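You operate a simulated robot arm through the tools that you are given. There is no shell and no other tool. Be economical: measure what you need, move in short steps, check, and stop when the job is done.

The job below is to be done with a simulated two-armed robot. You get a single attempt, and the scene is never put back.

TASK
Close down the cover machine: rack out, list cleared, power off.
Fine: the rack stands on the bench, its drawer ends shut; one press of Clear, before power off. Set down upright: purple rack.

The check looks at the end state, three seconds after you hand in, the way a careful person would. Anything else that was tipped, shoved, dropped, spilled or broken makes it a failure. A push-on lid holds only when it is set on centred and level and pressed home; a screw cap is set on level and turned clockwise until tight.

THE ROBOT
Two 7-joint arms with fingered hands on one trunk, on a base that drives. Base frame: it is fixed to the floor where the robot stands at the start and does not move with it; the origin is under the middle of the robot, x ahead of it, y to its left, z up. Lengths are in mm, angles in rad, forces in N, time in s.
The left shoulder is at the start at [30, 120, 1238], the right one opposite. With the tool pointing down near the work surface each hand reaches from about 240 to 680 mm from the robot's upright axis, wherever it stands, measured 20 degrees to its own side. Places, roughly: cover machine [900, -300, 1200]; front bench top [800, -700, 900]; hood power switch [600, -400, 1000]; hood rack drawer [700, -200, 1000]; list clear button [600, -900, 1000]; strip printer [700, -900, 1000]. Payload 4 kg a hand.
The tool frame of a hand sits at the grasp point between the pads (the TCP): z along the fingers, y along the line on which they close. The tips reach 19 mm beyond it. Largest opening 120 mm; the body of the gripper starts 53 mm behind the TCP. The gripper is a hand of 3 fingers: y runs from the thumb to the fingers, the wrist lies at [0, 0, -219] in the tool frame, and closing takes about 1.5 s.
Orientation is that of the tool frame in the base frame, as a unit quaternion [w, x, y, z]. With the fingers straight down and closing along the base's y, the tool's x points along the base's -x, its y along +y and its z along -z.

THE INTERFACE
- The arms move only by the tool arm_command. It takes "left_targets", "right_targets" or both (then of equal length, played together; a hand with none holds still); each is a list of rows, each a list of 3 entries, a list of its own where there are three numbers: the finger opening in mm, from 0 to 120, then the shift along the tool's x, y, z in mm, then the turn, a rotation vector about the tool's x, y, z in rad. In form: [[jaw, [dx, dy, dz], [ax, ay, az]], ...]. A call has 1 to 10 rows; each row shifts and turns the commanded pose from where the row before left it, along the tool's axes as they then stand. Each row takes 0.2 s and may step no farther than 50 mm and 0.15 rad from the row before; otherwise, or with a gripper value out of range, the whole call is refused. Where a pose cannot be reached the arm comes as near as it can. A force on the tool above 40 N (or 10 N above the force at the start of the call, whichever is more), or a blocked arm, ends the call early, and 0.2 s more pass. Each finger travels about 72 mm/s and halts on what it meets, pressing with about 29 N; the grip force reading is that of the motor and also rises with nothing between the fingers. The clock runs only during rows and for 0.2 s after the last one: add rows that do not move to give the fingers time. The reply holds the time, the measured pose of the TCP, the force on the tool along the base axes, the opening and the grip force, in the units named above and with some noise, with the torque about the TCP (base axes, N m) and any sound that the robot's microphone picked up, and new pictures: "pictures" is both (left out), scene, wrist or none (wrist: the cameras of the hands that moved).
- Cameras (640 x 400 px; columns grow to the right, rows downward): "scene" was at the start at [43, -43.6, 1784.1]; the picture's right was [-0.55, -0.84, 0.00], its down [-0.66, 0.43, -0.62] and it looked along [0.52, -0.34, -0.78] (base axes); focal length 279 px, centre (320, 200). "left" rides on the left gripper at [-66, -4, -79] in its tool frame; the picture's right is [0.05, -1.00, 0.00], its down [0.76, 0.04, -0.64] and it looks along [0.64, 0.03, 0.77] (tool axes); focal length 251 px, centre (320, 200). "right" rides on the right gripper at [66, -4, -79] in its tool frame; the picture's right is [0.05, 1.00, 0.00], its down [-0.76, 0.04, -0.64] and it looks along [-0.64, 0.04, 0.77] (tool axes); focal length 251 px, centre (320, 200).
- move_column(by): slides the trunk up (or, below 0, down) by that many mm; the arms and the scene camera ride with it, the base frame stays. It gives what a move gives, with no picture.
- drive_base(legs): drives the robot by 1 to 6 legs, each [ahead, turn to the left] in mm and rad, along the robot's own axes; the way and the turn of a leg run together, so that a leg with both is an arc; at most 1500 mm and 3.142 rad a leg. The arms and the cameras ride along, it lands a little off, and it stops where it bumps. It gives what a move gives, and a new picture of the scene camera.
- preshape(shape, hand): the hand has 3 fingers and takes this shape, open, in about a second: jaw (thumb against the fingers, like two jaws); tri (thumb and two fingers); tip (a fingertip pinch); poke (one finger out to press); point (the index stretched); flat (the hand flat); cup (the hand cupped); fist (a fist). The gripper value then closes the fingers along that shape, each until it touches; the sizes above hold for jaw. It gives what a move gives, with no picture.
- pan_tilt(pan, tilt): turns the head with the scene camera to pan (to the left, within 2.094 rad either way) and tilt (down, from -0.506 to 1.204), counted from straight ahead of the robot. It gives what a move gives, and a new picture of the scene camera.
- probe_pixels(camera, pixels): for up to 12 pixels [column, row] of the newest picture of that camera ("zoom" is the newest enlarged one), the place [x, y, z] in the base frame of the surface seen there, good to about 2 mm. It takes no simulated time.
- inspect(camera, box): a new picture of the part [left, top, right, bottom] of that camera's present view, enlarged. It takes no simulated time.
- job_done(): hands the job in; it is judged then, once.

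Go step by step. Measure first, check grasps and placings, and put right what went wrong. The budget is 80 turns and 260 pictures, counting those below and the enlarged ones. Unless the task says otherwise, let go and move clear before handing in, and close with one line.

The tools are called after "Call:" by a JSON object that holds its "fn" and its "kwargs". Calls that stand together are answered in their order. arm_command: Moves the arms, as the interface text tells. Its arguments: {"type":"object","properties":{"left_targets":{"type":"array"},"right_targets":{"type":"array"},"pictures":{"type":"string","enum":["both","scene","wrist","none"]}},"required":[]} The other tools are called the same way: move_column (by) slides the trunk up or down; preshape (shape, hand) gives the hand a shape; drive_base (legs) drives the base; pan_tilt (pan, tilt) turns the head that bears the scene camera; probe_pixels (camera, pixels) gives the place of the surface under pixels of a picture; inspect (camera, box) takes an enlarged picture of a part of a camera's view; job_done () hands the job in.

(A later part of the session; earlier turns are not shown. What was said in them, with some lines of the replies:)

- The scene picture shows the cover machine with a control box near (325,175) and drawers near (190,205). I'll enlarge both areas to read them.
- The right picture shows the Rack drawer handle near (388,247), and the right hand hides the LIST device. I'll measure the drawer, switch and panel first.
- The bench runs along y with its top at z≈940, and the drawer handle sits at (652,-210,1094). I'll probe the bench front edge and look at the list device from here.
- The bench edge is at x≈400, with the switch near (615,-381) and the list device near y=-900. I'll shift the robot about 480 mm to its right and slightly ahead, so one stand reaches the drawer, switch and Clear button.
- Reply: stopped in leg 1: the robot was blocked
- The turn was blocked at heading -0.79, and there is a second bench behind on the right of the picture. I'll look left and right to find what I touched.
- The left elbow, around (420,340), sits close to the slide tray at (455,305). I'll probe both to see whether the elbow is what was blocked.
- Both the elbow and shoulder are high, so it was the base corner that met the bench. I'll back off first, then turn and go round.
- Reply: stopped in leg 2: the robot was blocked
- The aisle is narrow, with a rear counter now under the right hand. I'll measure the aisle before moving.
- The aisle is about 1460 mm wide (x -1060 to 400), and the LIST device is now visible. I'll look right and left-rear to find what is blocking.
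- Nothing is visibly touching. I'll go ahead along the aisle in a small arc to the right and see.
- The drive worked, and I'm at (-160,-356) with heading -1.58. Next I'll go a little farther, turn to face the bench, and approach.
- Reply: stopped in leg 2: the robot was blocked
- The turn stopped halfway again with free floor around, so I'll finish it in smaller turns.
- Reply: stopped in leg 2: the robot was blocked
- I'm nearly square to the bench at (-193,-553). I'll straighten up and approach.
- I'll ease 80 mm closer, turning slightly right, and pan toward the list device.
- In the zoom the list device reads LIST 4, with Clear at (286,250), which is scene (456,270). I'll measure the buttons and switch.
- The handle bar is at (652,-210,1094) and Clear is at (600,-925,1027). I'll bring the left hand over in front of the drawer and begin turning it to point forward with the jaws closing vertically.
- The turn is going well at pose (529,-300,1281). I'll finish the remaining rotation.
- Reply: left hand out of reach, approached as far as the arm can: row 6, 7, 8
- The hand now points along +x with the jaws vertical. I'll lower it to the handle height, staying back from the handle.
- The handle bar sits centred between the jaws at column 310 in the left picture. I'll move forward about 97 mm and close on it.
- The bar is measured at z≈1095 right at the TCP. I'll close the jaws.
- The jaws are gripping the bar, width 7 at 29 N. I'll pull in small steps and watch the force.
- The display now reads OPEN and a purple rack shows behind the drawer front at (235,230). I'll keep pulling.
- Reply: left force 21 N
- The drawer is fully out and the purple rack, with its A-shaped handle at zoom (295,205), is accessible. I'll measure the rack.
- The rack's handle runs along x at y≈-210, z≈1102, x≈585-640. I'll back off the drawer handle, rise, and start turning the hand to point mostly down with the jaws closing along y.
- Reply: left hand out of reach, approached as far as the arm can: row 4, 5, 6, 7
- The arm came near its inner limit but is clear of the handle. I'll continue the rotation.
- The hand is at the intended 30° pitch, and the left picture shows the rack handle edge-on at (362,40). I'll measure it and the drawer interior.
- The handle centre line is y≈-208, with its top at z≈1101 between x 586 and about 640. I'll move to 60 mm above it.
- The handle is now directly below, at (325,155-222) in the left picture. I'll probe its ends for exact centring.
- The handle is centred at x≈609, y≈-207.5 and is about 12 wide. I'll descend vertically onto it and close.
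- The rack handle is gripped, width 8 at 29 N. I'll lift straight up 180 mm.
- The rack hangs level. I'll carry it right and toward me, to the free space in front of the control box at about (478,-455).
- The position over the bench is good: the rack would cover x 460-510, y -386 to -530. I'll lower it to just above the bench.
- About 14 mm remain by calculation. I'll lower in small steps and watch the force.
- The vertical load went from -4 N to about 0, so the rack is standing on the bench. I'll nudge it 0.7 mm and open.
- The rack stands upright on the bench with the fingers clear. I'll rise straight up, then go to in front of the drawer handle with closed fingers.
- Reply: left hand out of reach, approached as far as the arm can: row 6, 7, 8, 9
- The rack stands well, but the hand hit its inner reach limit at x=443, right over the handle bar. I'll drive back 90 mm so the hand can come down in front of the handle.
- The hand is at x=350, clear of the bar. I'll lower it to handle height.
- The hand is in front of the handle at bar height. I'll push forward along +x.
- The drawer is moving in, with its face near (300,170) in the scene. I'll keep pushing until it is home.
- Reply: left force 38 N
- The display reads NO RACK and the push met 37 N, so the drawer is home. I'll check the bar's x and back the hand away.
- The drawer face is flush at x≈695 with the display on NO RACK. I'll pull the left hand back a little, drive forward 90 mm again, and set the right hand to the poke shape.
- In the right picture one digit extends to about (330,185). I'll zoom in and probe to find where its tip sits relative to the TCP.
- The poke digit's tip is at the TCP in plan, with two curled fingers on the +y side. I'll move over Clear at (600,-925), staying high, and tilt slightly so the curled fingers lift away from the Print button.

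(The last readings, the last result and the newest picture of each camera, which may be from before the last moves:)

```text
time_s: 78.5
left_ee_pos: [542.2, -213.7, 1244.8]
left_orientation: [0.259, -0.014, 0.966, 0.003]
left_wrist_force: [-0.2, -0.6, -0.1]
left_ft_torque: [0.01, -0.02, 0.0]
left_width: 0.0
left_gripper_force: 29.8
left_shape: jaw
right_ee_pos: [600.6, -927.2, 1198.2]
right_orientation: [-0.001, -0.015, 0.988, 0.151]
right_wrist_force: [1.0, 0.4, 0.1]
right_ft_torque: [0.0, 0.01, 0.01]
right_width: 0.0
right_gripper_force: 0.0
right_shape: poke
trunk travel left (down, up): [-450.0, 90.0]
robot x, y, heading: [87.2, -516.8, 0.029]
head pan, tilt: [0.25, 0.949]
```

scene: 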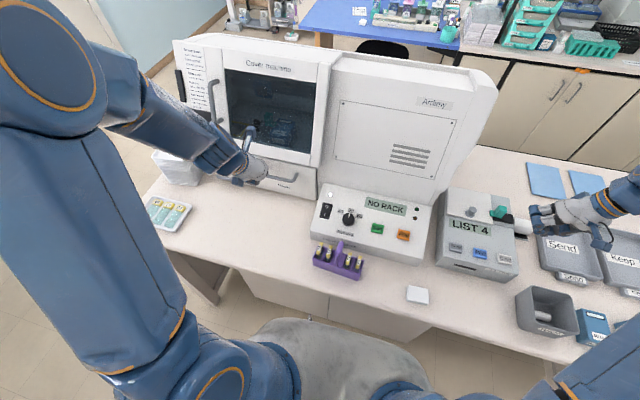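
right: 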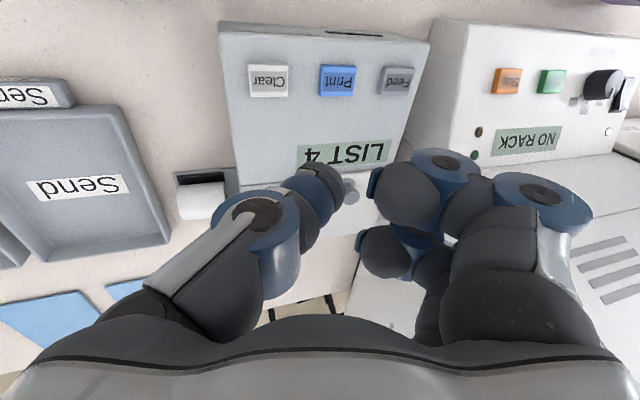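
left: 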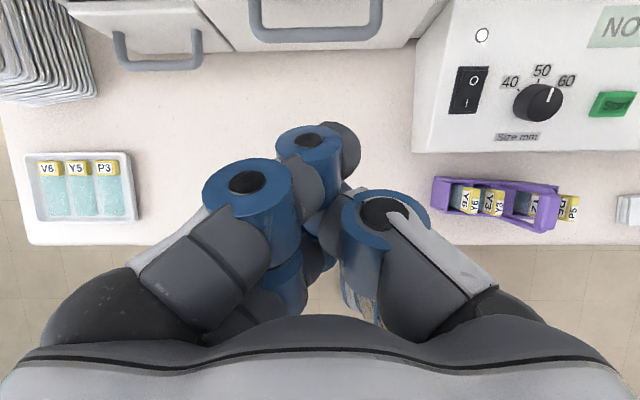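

Tilt achieved, with the tip over Clear. I'll lower 110 mm and turn the head to watch the fingertip.

Call:
{"fn": "arm_command", "kwargs": {"right_targets": [[0, [0, -10.9, 35], [0, 0, 0]], [0, [0, -10.9, 35], [0, 0, 0]], [0, [0, -10.9, 35], [0, 0, 0]], [0, [0, 0, 0], [0, 0, 0]]], "pictures": "wrist"}}

Call:
{"fn": "pan_tilt", "kwargs": {"pan": -0.5, "tilt": 0.95}}

Call:
{"fn": "inspect", "kwargs": {"camera": "right", "box": [200, 60, 460, 240]}}

```text
time_s: 79.5
left_ee_pos: [542.3, -213.1, 1243.4]
left_orientation: [0.26, -0.014, 0.966, 0.003]
left_wrist_force: [-0.9, 1.3, 0.3]
left_ft_torque: [-0.01, 0.03, -0.02]
left_width: 0.0
left_gripper_force: 29.2
left_shape: jaw
right_ee_pos: [601.4, -924.2, 1089.1]
right_orientation: [-0.002, -0.015, 0.989, 0.149]
right_wrist_force: [-0.3, -0.4, -0.8]
right_ft_torque: [-0.02, 0.03, 0.01]
right_width: 0.1
right_gripper_force: 0.1
right_shape: poke
trunk travel left (down, up): [-450.0, 90.0]
robot x, y, heading: [89.0, -516.6, 0.023]
head pan, tilt: [0.25, 0.949]
```

right: 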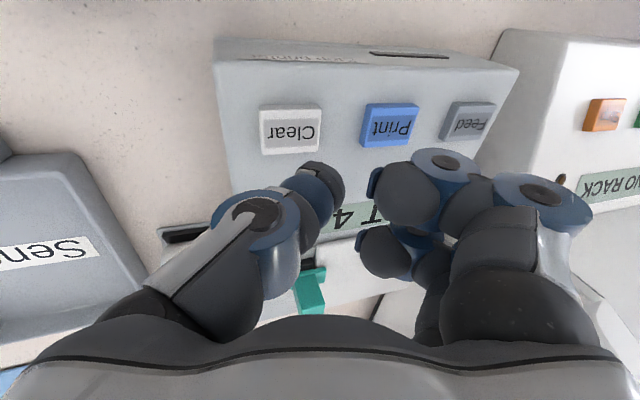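

```text
time_s: 80.6
left_ee_pos: [541.9, -211.7, 1242.8]
left_orientation: [0.259, -0.014, 0.966, 0.003]
left_wrist_force: [-0.7, -0.2, -0.9]
left_ft_torque: [-0.01, -0.02, -0.02]
left_width: 0.0
left_gripper_force: 28.7
left_shape: jaw
right_ee_pos: [602.3, -923.8, 1090.4]
right_orientation: [-0.001, -0.015, 0.989, 0.148]
right_wrist_force: [-0.6, 0.4, 0.0]
right_ft_torque: [-0.05, 0.0, 0.01]
right_width: 0.2
right_gripper_force: 0.2
right_shape: poke
trunk travel left (down, up): [-450.0, 90.0]
robot x, y, heading: [87.2, -516.5, 0.027]
head pan, tilt: [-0.499, 0.949]
```

scene: 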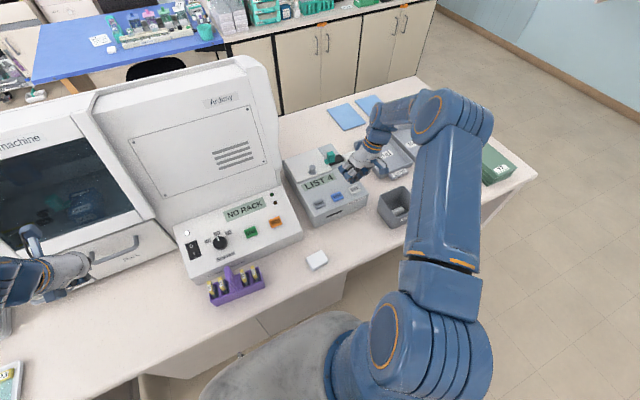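

```text
2.22 times, centred on (330, 150) of right
```

zoom: 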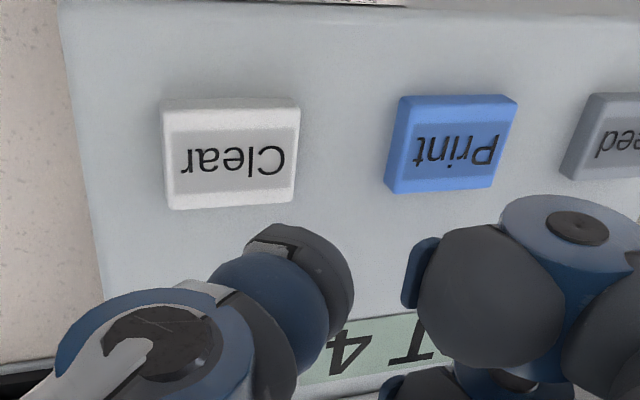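

I'll zoom the scene view on the poking tip at (355,172).

Call:
{"fn": "inspect", "kwargs": {"camera": "scene", "box": [300, 130, 420, 210]}}

Call:
{"fn": "probe_pixels", "kwargs": {"camera": "right", "pixels": [[322, 163], [337, 175], [330, 185], [342, 185], [312, 162], [265, 110], [320, 112], [290, 130], [318, 150], [264, 150], [375, 180], [362, 245]]}}

```text
5.00 times, centred on (360, 170) of scene
```

zoom: 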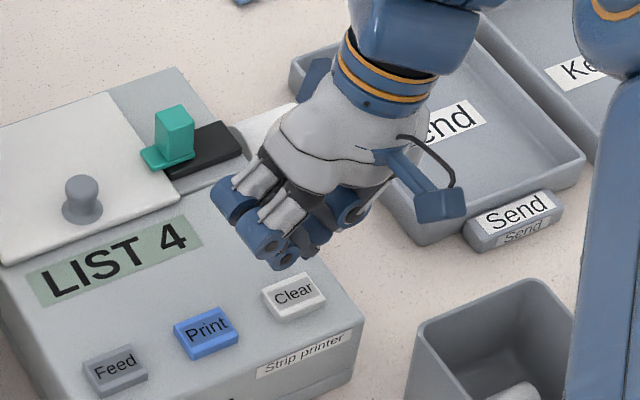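

```text
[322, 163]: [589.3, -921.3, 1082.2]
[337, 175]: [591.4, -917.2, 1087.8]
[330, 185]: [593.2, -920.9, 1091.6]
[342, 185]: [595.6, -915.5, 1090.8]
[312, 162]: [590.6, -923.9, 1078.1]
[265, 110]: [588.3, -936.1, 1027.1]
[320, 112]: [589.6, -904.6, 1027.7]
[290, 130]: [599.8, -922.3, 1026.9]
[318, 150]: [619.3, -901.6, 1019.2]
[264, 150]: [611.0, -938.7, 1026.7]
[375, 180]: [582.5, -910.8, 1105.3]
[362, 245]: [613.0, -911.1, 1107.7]
```

The tip is centred over Clear (x 588-611, y -938 to -905), and the curled fingers are about 30 mm higher. I'll descend, finishing in small steps.

Call:
{"fn": "arm_command", "kwargs": {"right_targets": [[0, [0, -8.5, 17.2], [0, 0, 0]], [0, [0, -5.4, 17.2], [0, 0, 0]], [0, [0, -0.9, 2.9], [0, 0, 0]], [0, [0, -0.9, 2.9], [0, 0, 0]], [0, [0, 0, 0], [0, 0, 0]]], "pictures": "wrist"}}

Call:
{"fn": "inspect", "kwargs": {"camera": "scene", "box": [300, 130, 420, 210]}}

```text
time_s: 81.8
left_ee_pos: [542.3, -212.8, 1243.3]
left_orientation: [0.259, -0.014, 0.966, 0.003]
left_wrist_force: [-0.3, 0.0, -0.5]
left_ft_torque: [0.0, -0.04, 0.01]
left_width: 0.0
left_gripper_force: 28.5
left_shape: jaw
right_ee_pos: [601.1, -927.0, 1047.0]
right_orientation: [-0.001, -0.015, 0.989, 0.149]
right_wrist_force: [0.7, -0.5, 0.8]
right_ft_torque: [0.01, 0.01, -0.02]
right_width: 0.3
right_gripper_force: 0.1
right_shape: poke
trunk travel left (down, up): [-450.0, 90.0]
robot x, y, heading: [87.5, -517.9, 0.029]
head pan, tilt: [-0.499, 0.949]
```

right: 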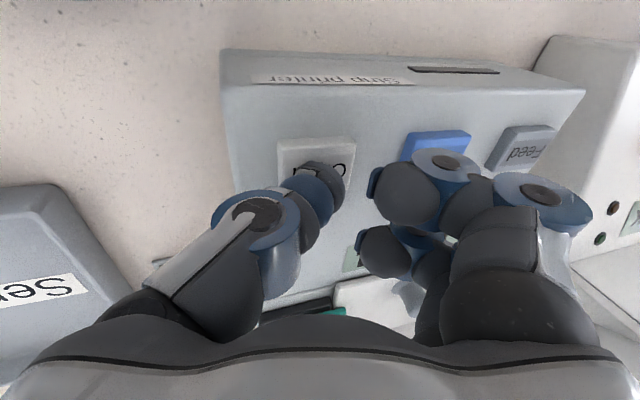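

```text
5.00 times, centred on (360, 170) of scene
```

zoom: 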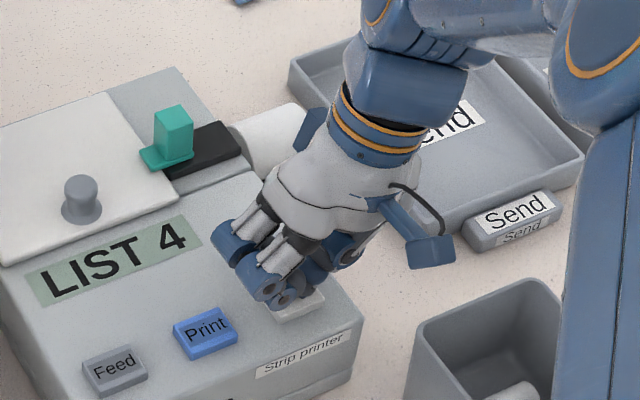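

The tip is just above the button with no force yet. I'll press in 2 mm steps.

Call:
{"fn": "arm_command", "kwargs": {"right_targets": [[0, [0, -0.6, 1.9], [0, 0, 0]], [0, [0, -0.6, 1.9], [0, 0, 0]], [0, [0, -0.6, 1.9], [0, 0, 0]], [0, [0, 0, 0], [0, 0, 0]]], "pictures": "none"}}

Call:
{"fn": "inspect", "kwargs": {"camera": "scene", "box": [300, 130, 420, 210]}}

```text
time_s: 82.8
left_ee_pos: [542.3, -212.0, 1242.2]
left_orientation: [0.259, -0.014, 0.966, 0.003]
left_wrist_force: [1.0, 0.3, 0.2]
left_ft_torque: [-0.02, -0.01, 0.04]
left_width: 0.3
left_gripper_force: 28.9
left_shape: jaw
right_ee_pos: [601.1, -927.7, 1041.6]
right_orientation: [0.0, -0.015, 0.989, 0.148]
right_wrist_force: [3.1, -1.9, 8.7]
right_ft_torque: [0.03, -0.02, 0.03]
right_width: 0.0
right_gripper_force: 0.1
right_shape: poke
trunk travel left (down, up): [-450.0, 90.0]
robot x, y, heading: [85.8, -513.2, 0.024]
head pan, tilt: [-0.499, 0.949]
heard: click
```

```text
5.00 times, centred on (360, 170) of scene
```

zoom: 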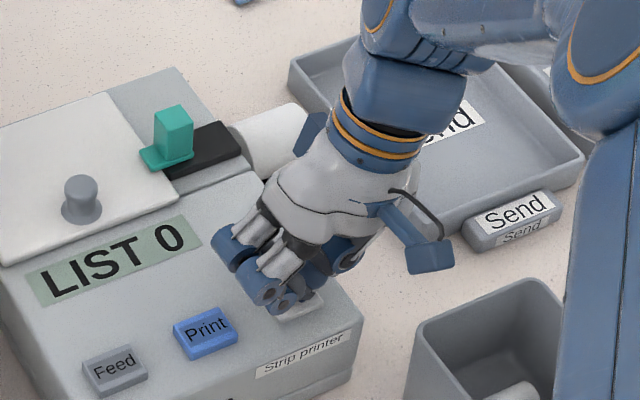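

Clear clicked and the display reads LIST 0. I'll lift off and carry the right hand toward the power switch, moving the left hand aside.

Call:
{"fn": "arm_command", "kwargs": {"right_targets": [[0, [0, 14.9, -47.7], [0, 0, 0]], [0, [0, 14.9, -47.7], [0, 0, 0]], [0, [0, 14.9, -47.7], [0, 0, 0]], [0, [0, 14.9, -47.7], [0, 0, 0]], [0, [30, 0, 0], [0, 0, 0]], [0, [30, 0, 0], [0, 0, 0]], [0, [0, 43, 13.4], [0, 0, 0]], [0, [0, 43, 13.4], [0, 0, 0]], [0, [0, 43, 13.4], [0, 0, 0]], [0, [0, 43, 13.4], [0, 0, 0]]], "left_targets": [[0, [5, 15, 0], [0, 0, 0]], [0, [5, 15, 0], [0, 0, 0]], [0, [0, 15, 0], [0, 0, 0]], [0, [0, 15, 0], [0, 0, 0]], [0, [0, 15, 0], [0, 0, 0]], [0, [0, 15, 0], [0, 0, 0]], [0, [0, 15, 0], [0, 0, 0]], [0, [0, 15, 0], [0, 0, 0]], [0, [0, 15, 0], [0, 0, 0]], [0, [0, 15, 0], [0, 0, 0]]], "pictures": "scene"}}

Call:
{"fn": "inspect", "kwargs": {"camera": "scene", "box": [160, 180, 320, 280]}}

Call:
{"fn": "probe_pixels", "kwargs": {"camera": "zoom", "pixels": [[132, 264], [124, 245], [140, 283], [128, 255], [136, 273], [120, 235], [90, 250]]}}

```text
time_s: 85.0
left_ee_pos: [527.8, -60.3, 1235.7]
left_orientation: [0.259, -0.015, 0.966, 0.002]
left_wrist_force: [-0.6, 0.9, 0.3]
left_ft_torque: [-0.02, 0.01, 0.02]
left_width: 0.0
left_gripper_force: 29.1
left_shape: jaw
right_ee_pos: [534.7, -743.5, 1243.3]
right_orientation: [-0.001, -0.013, 0.989, 0.148]
right_wrist_force: [0.7, -0.3, 0.3]
right_ft_torque: [-0.04, 0.02, 0.0]
right_width: 0.0
right_gripper_force: 0.0
right_shape: poke
trunk travel left (down, up): [-450.0, 90.0]
robot x, y, heading: [90.5, -513.7, 0.027]
head pan, tilt: [-0.499, 0.949]
```

scene: 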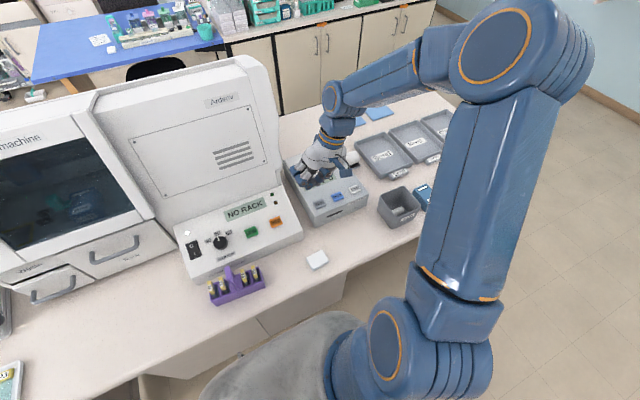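

```text
4.00 times, centred on (240, 230) of scene
```

zoom: 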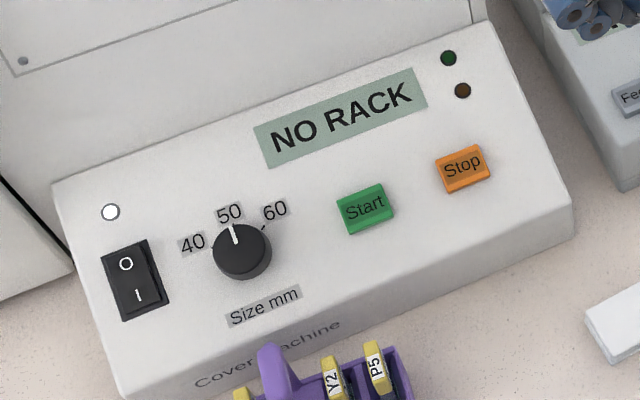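

```text
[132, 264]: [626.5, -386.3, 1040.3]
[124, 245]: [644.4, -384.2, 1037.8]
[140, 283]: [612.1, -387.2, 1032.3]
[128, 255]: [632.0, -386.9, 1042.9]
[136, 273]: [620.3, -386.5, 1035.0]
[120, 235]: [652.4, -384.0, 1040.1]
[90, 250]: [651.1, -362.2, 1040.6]
```

The O end of the rocker is at about (629,-385,1042) and stands raised. I'll carry the right hand over at height, then pitch it forward to suit the sloped panel.

Call:
{"fn": "arm_command", "kwargs": {"right_targets": [[0, [0, 46, 14.3], [0, 0, 0]], [0, [0, 46, 14.3], [0, 0, 0]], [0, [0, 46, 14.3], [0, 0, 0]], [0, [0, 46, 14.3], [0, 0, 0]], [0, [0, 46, 14.3], [0, 0, 0]], [0, [0, 46, 14.3], [0, 0, 0]], [0, [0, 46, 14.3], [0, 0, 0]], [0, [0, 0, 0], [0, -0.15, 0]], [0, [0, 0, 0], [0, -0.15, 0]], [0, [0, 0, 0], [0, -0.15, 0]]]}}

```text
time_s: 87.2
left_ee_pos: [527.5, -59.7, 1236.2]
left_orientation: [0.259, -0.015, 0.966, 0.003]
left_wrist_force: [0.7, -0.7, 0.6]
left_ft_torque: [-0.01, -0.04, -0.02]
left_width: 0.0
left_gripper_force: 29.0
left_shape: jaw
right_ee_pos: [523.4, -408.0, 1239.0]
right_orientation: [0.221, 0.019, 0.964, 0.148]
right_wrist_force: [0.2, -0.3, 0.3]
right_ft_torque: [-0.02, -0.04, 0.0]
right_width: 0.1
right_gripper_force: 0.1
right_shape: poke
trunk travel left (down, up): [-450.0, 90.0]
robot x, y, heading: [89.7, -517.0, 0.026]
head pan, tilt: [-0.499, 0.949]
```

scene: 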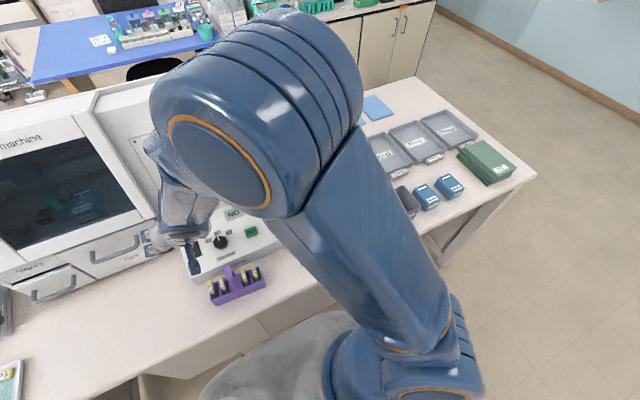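
right: 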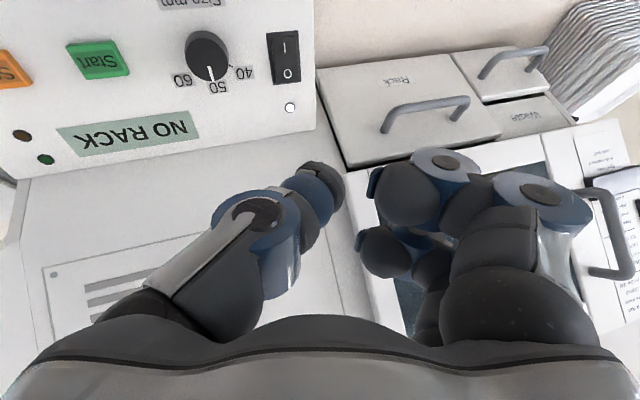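

The switch's O end is visible at (288,73) in the right picture. I'll probe it and the knob top, since the thumb base will pass near the knob.

Call:
{"fn": "probe_pixels", "kwargs": {"camera": "right", "pixels": [[288, 73], [290, 82], [285, 48], [205, 45], [210, 55], [200, 38], [278, 73], [298, 73], [290, 66], [256, 215], [330, 175]]}}

Call:
{"fn": "inspect", "kwargs": {"camera": "right", "box": [180, 10, 340, 130]}}

```text
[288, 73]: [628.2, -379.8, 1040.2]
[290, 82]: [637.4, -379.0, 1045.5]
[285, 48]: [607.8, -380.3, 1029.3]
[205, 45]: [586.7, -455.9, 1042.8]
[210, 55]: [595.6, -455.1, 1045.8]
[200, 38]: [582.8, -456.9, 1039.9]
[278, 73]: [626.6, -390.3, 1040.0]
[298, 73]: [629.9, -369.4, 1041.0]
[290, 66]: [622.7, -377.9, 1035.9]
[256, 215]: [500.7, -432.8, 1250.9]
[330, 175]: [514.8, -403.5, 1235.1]
```

```text
3.33 times, centred on (260, 70) of right
```

zoom: 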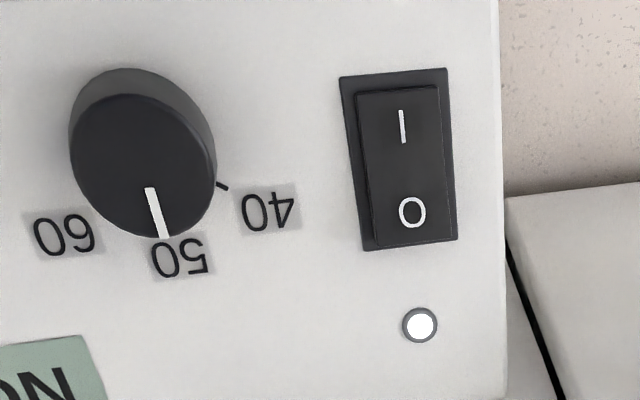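

The O target is (630,-380,1042), and the knob top is at only 1046, so there is clearance. I'll move to 50 mm short of contact along the finger.

Call:
{"fn": "arm_command", "kwargs": {"right_targets": [[0, [-2.6, -8.55, 38.35], [0, 0, 0]], [0, [-2.6, -8.55, 38.35], [0, 0, 0]], [0, [-2.6, -8.55, 38.35], [0, 0, 0]], [0, [-2.6, -8.55, 38.35], [0, 0, 0]], [0, [0, 0, 0], [0, 0, 0]]], "pictures": "wrist"}}

Call:
{"fn": "pan_tilt", "kwargs": {"pan": 0.2, "tilt": 1.0}}

Call:
{"fn": "probe_pixels", "kwargs": {"camera": "right", "pixels": [[322, 163], [337, 175], [330, 185], [312, 162]]}}

```text
time_s: 88.4
left_ee_pos: [527.3, -63.4, 1237.8]
left_orientation: [0.259, -0.014, 0.966, 0.004]
left_wrist_force: [0.0, 0.1, 1.0]
left_ft_torque: [0.0, 0.01, 0.03]
left_width: 0.0
left_gripper_force: 28.5
left_shape: jaw
right_ee_pos: [601.2, -401.2, 1098.9]
right_orientation: [0.22, 0.018, 0.964, 0.15]
right_wrist_force: [-1.1, 0.0, -1.1]
right_ft_torque: [0.02, 0.0, 0.02]
right_width: 0.0
right_gripper_force: 0.1
right_shape: poke
trunk travel left (down, up): [-450.0, 90.0]
robot x, y, heading: [86.8, -515.5, 0.029]
head pan, tilt: [-0.499, 0.949]
```

right: 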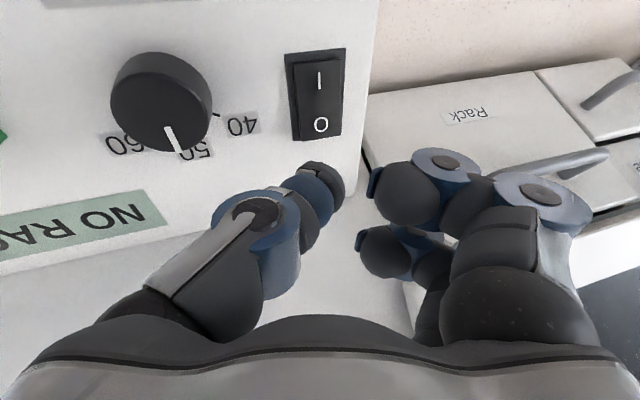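

```text
time_s: 89.5
left_ee_pos: [529.2, -62.8, 1236.2]
left_orientation: [0.259, -0.014, 0.966, 0.003]
left_wrist_force: [-0.7, 0.1, -0.3]
left_ft_torque: [0.03, -0.01, -0.04]
left_width: 0.2
left_gripper_force: 29.4
left_shape: jaw
right_ee_pos: [603.4, -400.2, 1100.1]
right_orientation: [0.219, 0.018, 0.964, 0.148]
right_wrist_force: [0.5, -0.2, 0.0]
right_ft_torque: [-0.01, -0.02, -0.01]
right_width: 0.0
right_gripper_force: 0.0
right_shape: poke
trunk travel left (down, up): [-450.0, 90.0]
robot x, y, heading: [85.6, -515.7, 0.029]
head pan, tilt: [0.201, 1.0]
```

scene: 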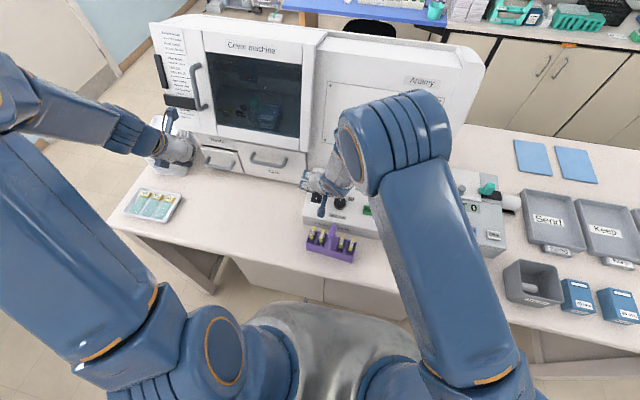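

```text
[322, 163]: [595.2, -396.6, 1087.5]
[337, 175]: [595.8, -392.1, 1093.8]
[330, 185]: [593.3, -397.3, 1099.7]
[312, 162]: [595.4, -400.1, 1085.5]
```

The fingertip lines up with the O end. I'll advance along the finger axis, the last part in small steps.

Call:
{"fn": "arm_command", "kwargs": {"right_targets": [[0, [0.5, 1, 21], [0, 0, 0]], [0, [0.5, 1, 20], [0, 0, 0]], [0, [0, 0, 2.5], [0, 0, 0]], [0, [0, 0, 2.5], [0, 0, 0]], [0, [0, 0, 2], [0, 0, 0]], [0, [0, 0, 0], [0, 0, 0]]]}}

Call:
{"fn": "inspect", "kwargs": {"camera": "scene", "box": [280, 150, 400, 230]}}

```text
time_s: 90.8
left_ee_pos: [526.7, -63.8, 1237.6]
left_orientation: [0.259, -0.013, 0.966, 0.003]
left_wrist_force: [-0.2, 1.0, 0.1]
left_ft_torque: [0.01, 0.01, 0.01]
left_width: 0.1
left_gripper_force: 29.1
left_shape: jaw
right_ee_pos: [621.4, -386.0, 1058.9]
right_orientation: [0.219, 0.019, 0.964, 0.148]
right_wrist_force: [-0.1, -0.6, 0.3]
right_ft_torque: [0.01, -0.01, -0.02]
right_width: 0.0
right_gripper_force: 0.1
right_shape: poke
trunk travel left (down, up): [-450.0, 90.0]
robot x, y, heading: [91.4, -520.0, 0.026]
head pan, tilt: [0.201, 1.0]
```

scene: 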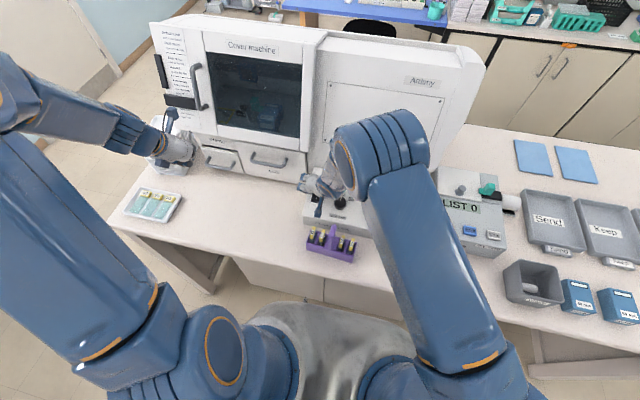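
right: 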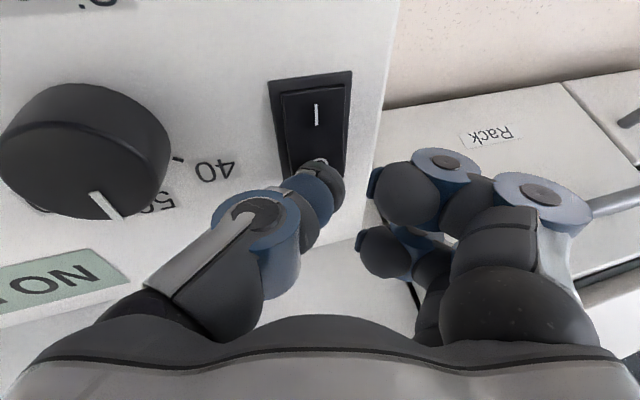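

```text
5.00 times, centred on (340, 190) of scene
```

zoom: 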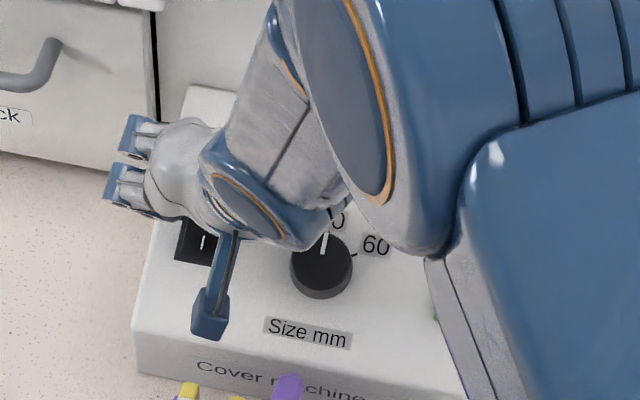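

The tip is on the O end and about to touch. I'll press in 2 mm steps.

Call:
{"fn": "arm_command", "kwargs": {"right_targets": [[0, [0, 0, 2], [0, 0, 0]], [0, [0, 0, 2], [0, 0, 0]], [0, [0, 0, 2], [0, 0, 0]], [0, [0, 0, 1], [0, 0, 0]], [0, [0, 0, 0], [0, 0, 0]]], "pictures": "wrist"}}

```text
time_s: 92.0
left_ee_pos: [526.7, -64.9, 1238.6]
left_orientation: [0.26, -0.015, 0.965, 0.004]
left_wrist_force: [0.1, 0.9, -0.2]
left_ft_torque: [0.04, 0.01, 0.02]
left_width: 0.1
left_gripper_force: 29.1
left_shape: jaw
right_ee_pos: [623.0, -386.4, 1057.0]
right_orientation: [0.221, 0.019, 0.963, 0.15]
right_wrist_force: [-2.6, -5.3, 23.7]
right_ft_torque: [-0.01, 0.05, -0.03]
right_width: 0.0
right_gripper_force: 0.1
right_shape: poke
trunk travel left (down, up): [-450.0, 90.0]
robot x, y, heading: [89.1, -514.7, 0.031]
head pan, tilt: [0.201, 1.0]
```

right: 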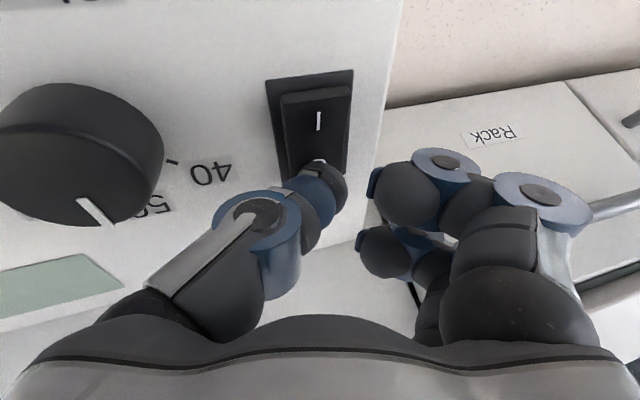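

The display has gone blank and the I end has risen, so power is off. I'll withdraw along the finger and up, then check everything.

Call:
{"fn": "arm_command", "kwargs": {"right_targets": [[0, [0, 0, -20], [0, 0, 0]], [0, [0, 0, -40], [0, 0, 0]], [0, [0, 0, -45], [0, 0, 0]], [0, [0, 0, -45], [0, 0, 0]], [0, [0, 0, -45], [0, 0, 0]], [0, [0, -40, 0], [0, 0, 0]], [0, [0, -45, 0], [0, 0, 0]], [0, [0, -45, 0], [0, 0, 0]], [0, [0, -45, -20], [0, 0, 0]], [0, [0, -45, -20], [0, 0, 0]]]}}

Call:
{"fn": "inspect", "kwargs": {"camera": "scene", "box": [180, 130, 420, 280]}}

```text
time_s: 94.2
left_ee_pos: [527.1, -63.9, 1238.0]
left_orientation: [0.259, -0.015, 0.966, 0.004]
left_wrist_force: [-0.3, -0.5, 0.7]
left_ft_torque: [0.01, -0.01, -0.02]
left_width: 0.0
left_gripper_force: 29.1
left_shape: jaw
right_ee_pos: [529.0, -663.2, 1192.3]
right_orientation: [0.22, 0.017, 0.964, 0.149]
right_wrist_force: [0.0, -0.2, -0.1]
right_ft_torque: [0.02, -0.02, 0.0]
right_width: 0.0
right_gripper_force: 0.1
right_shape: poke
trunk travel left (down, up): [-450.0, 90.0]
robot x, y, heading: [93.2, -516.8, 0.027]
head pan, tilt: [0.201, 1.0]
```

scene: 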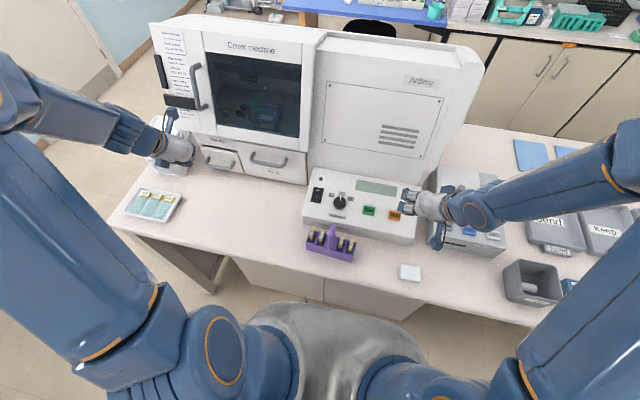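
right: 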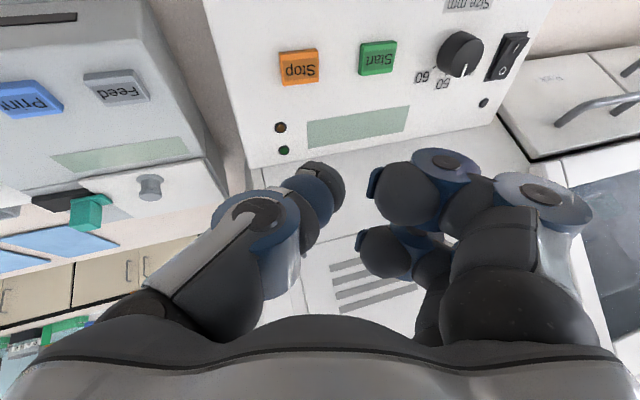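

```text
2.67 times, centred on (300, 205) of scene
```

zoom: 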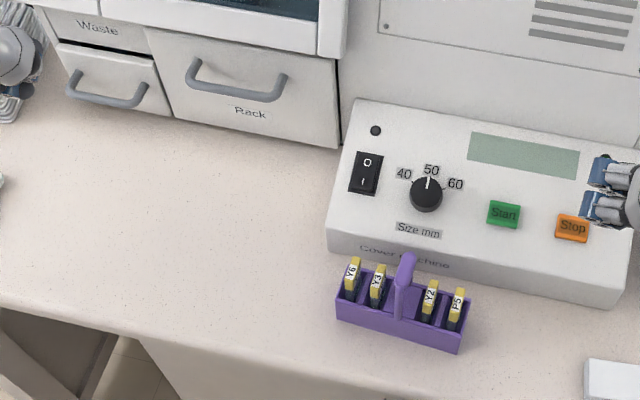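

The lamp and displays are dark, the Rack drawer is flush, and the purple rack stands upright with its four slides. Both hands are clear, so I'm handing in.

Call:
{"fn": "job_done", "kwargs": {}}

```text
The job is handed in.
```

The cover machine is closed down: the purple rack stands upright on the bench, the drawer is shut, Clear was pressed once (list at 0), and then the power was switched off.
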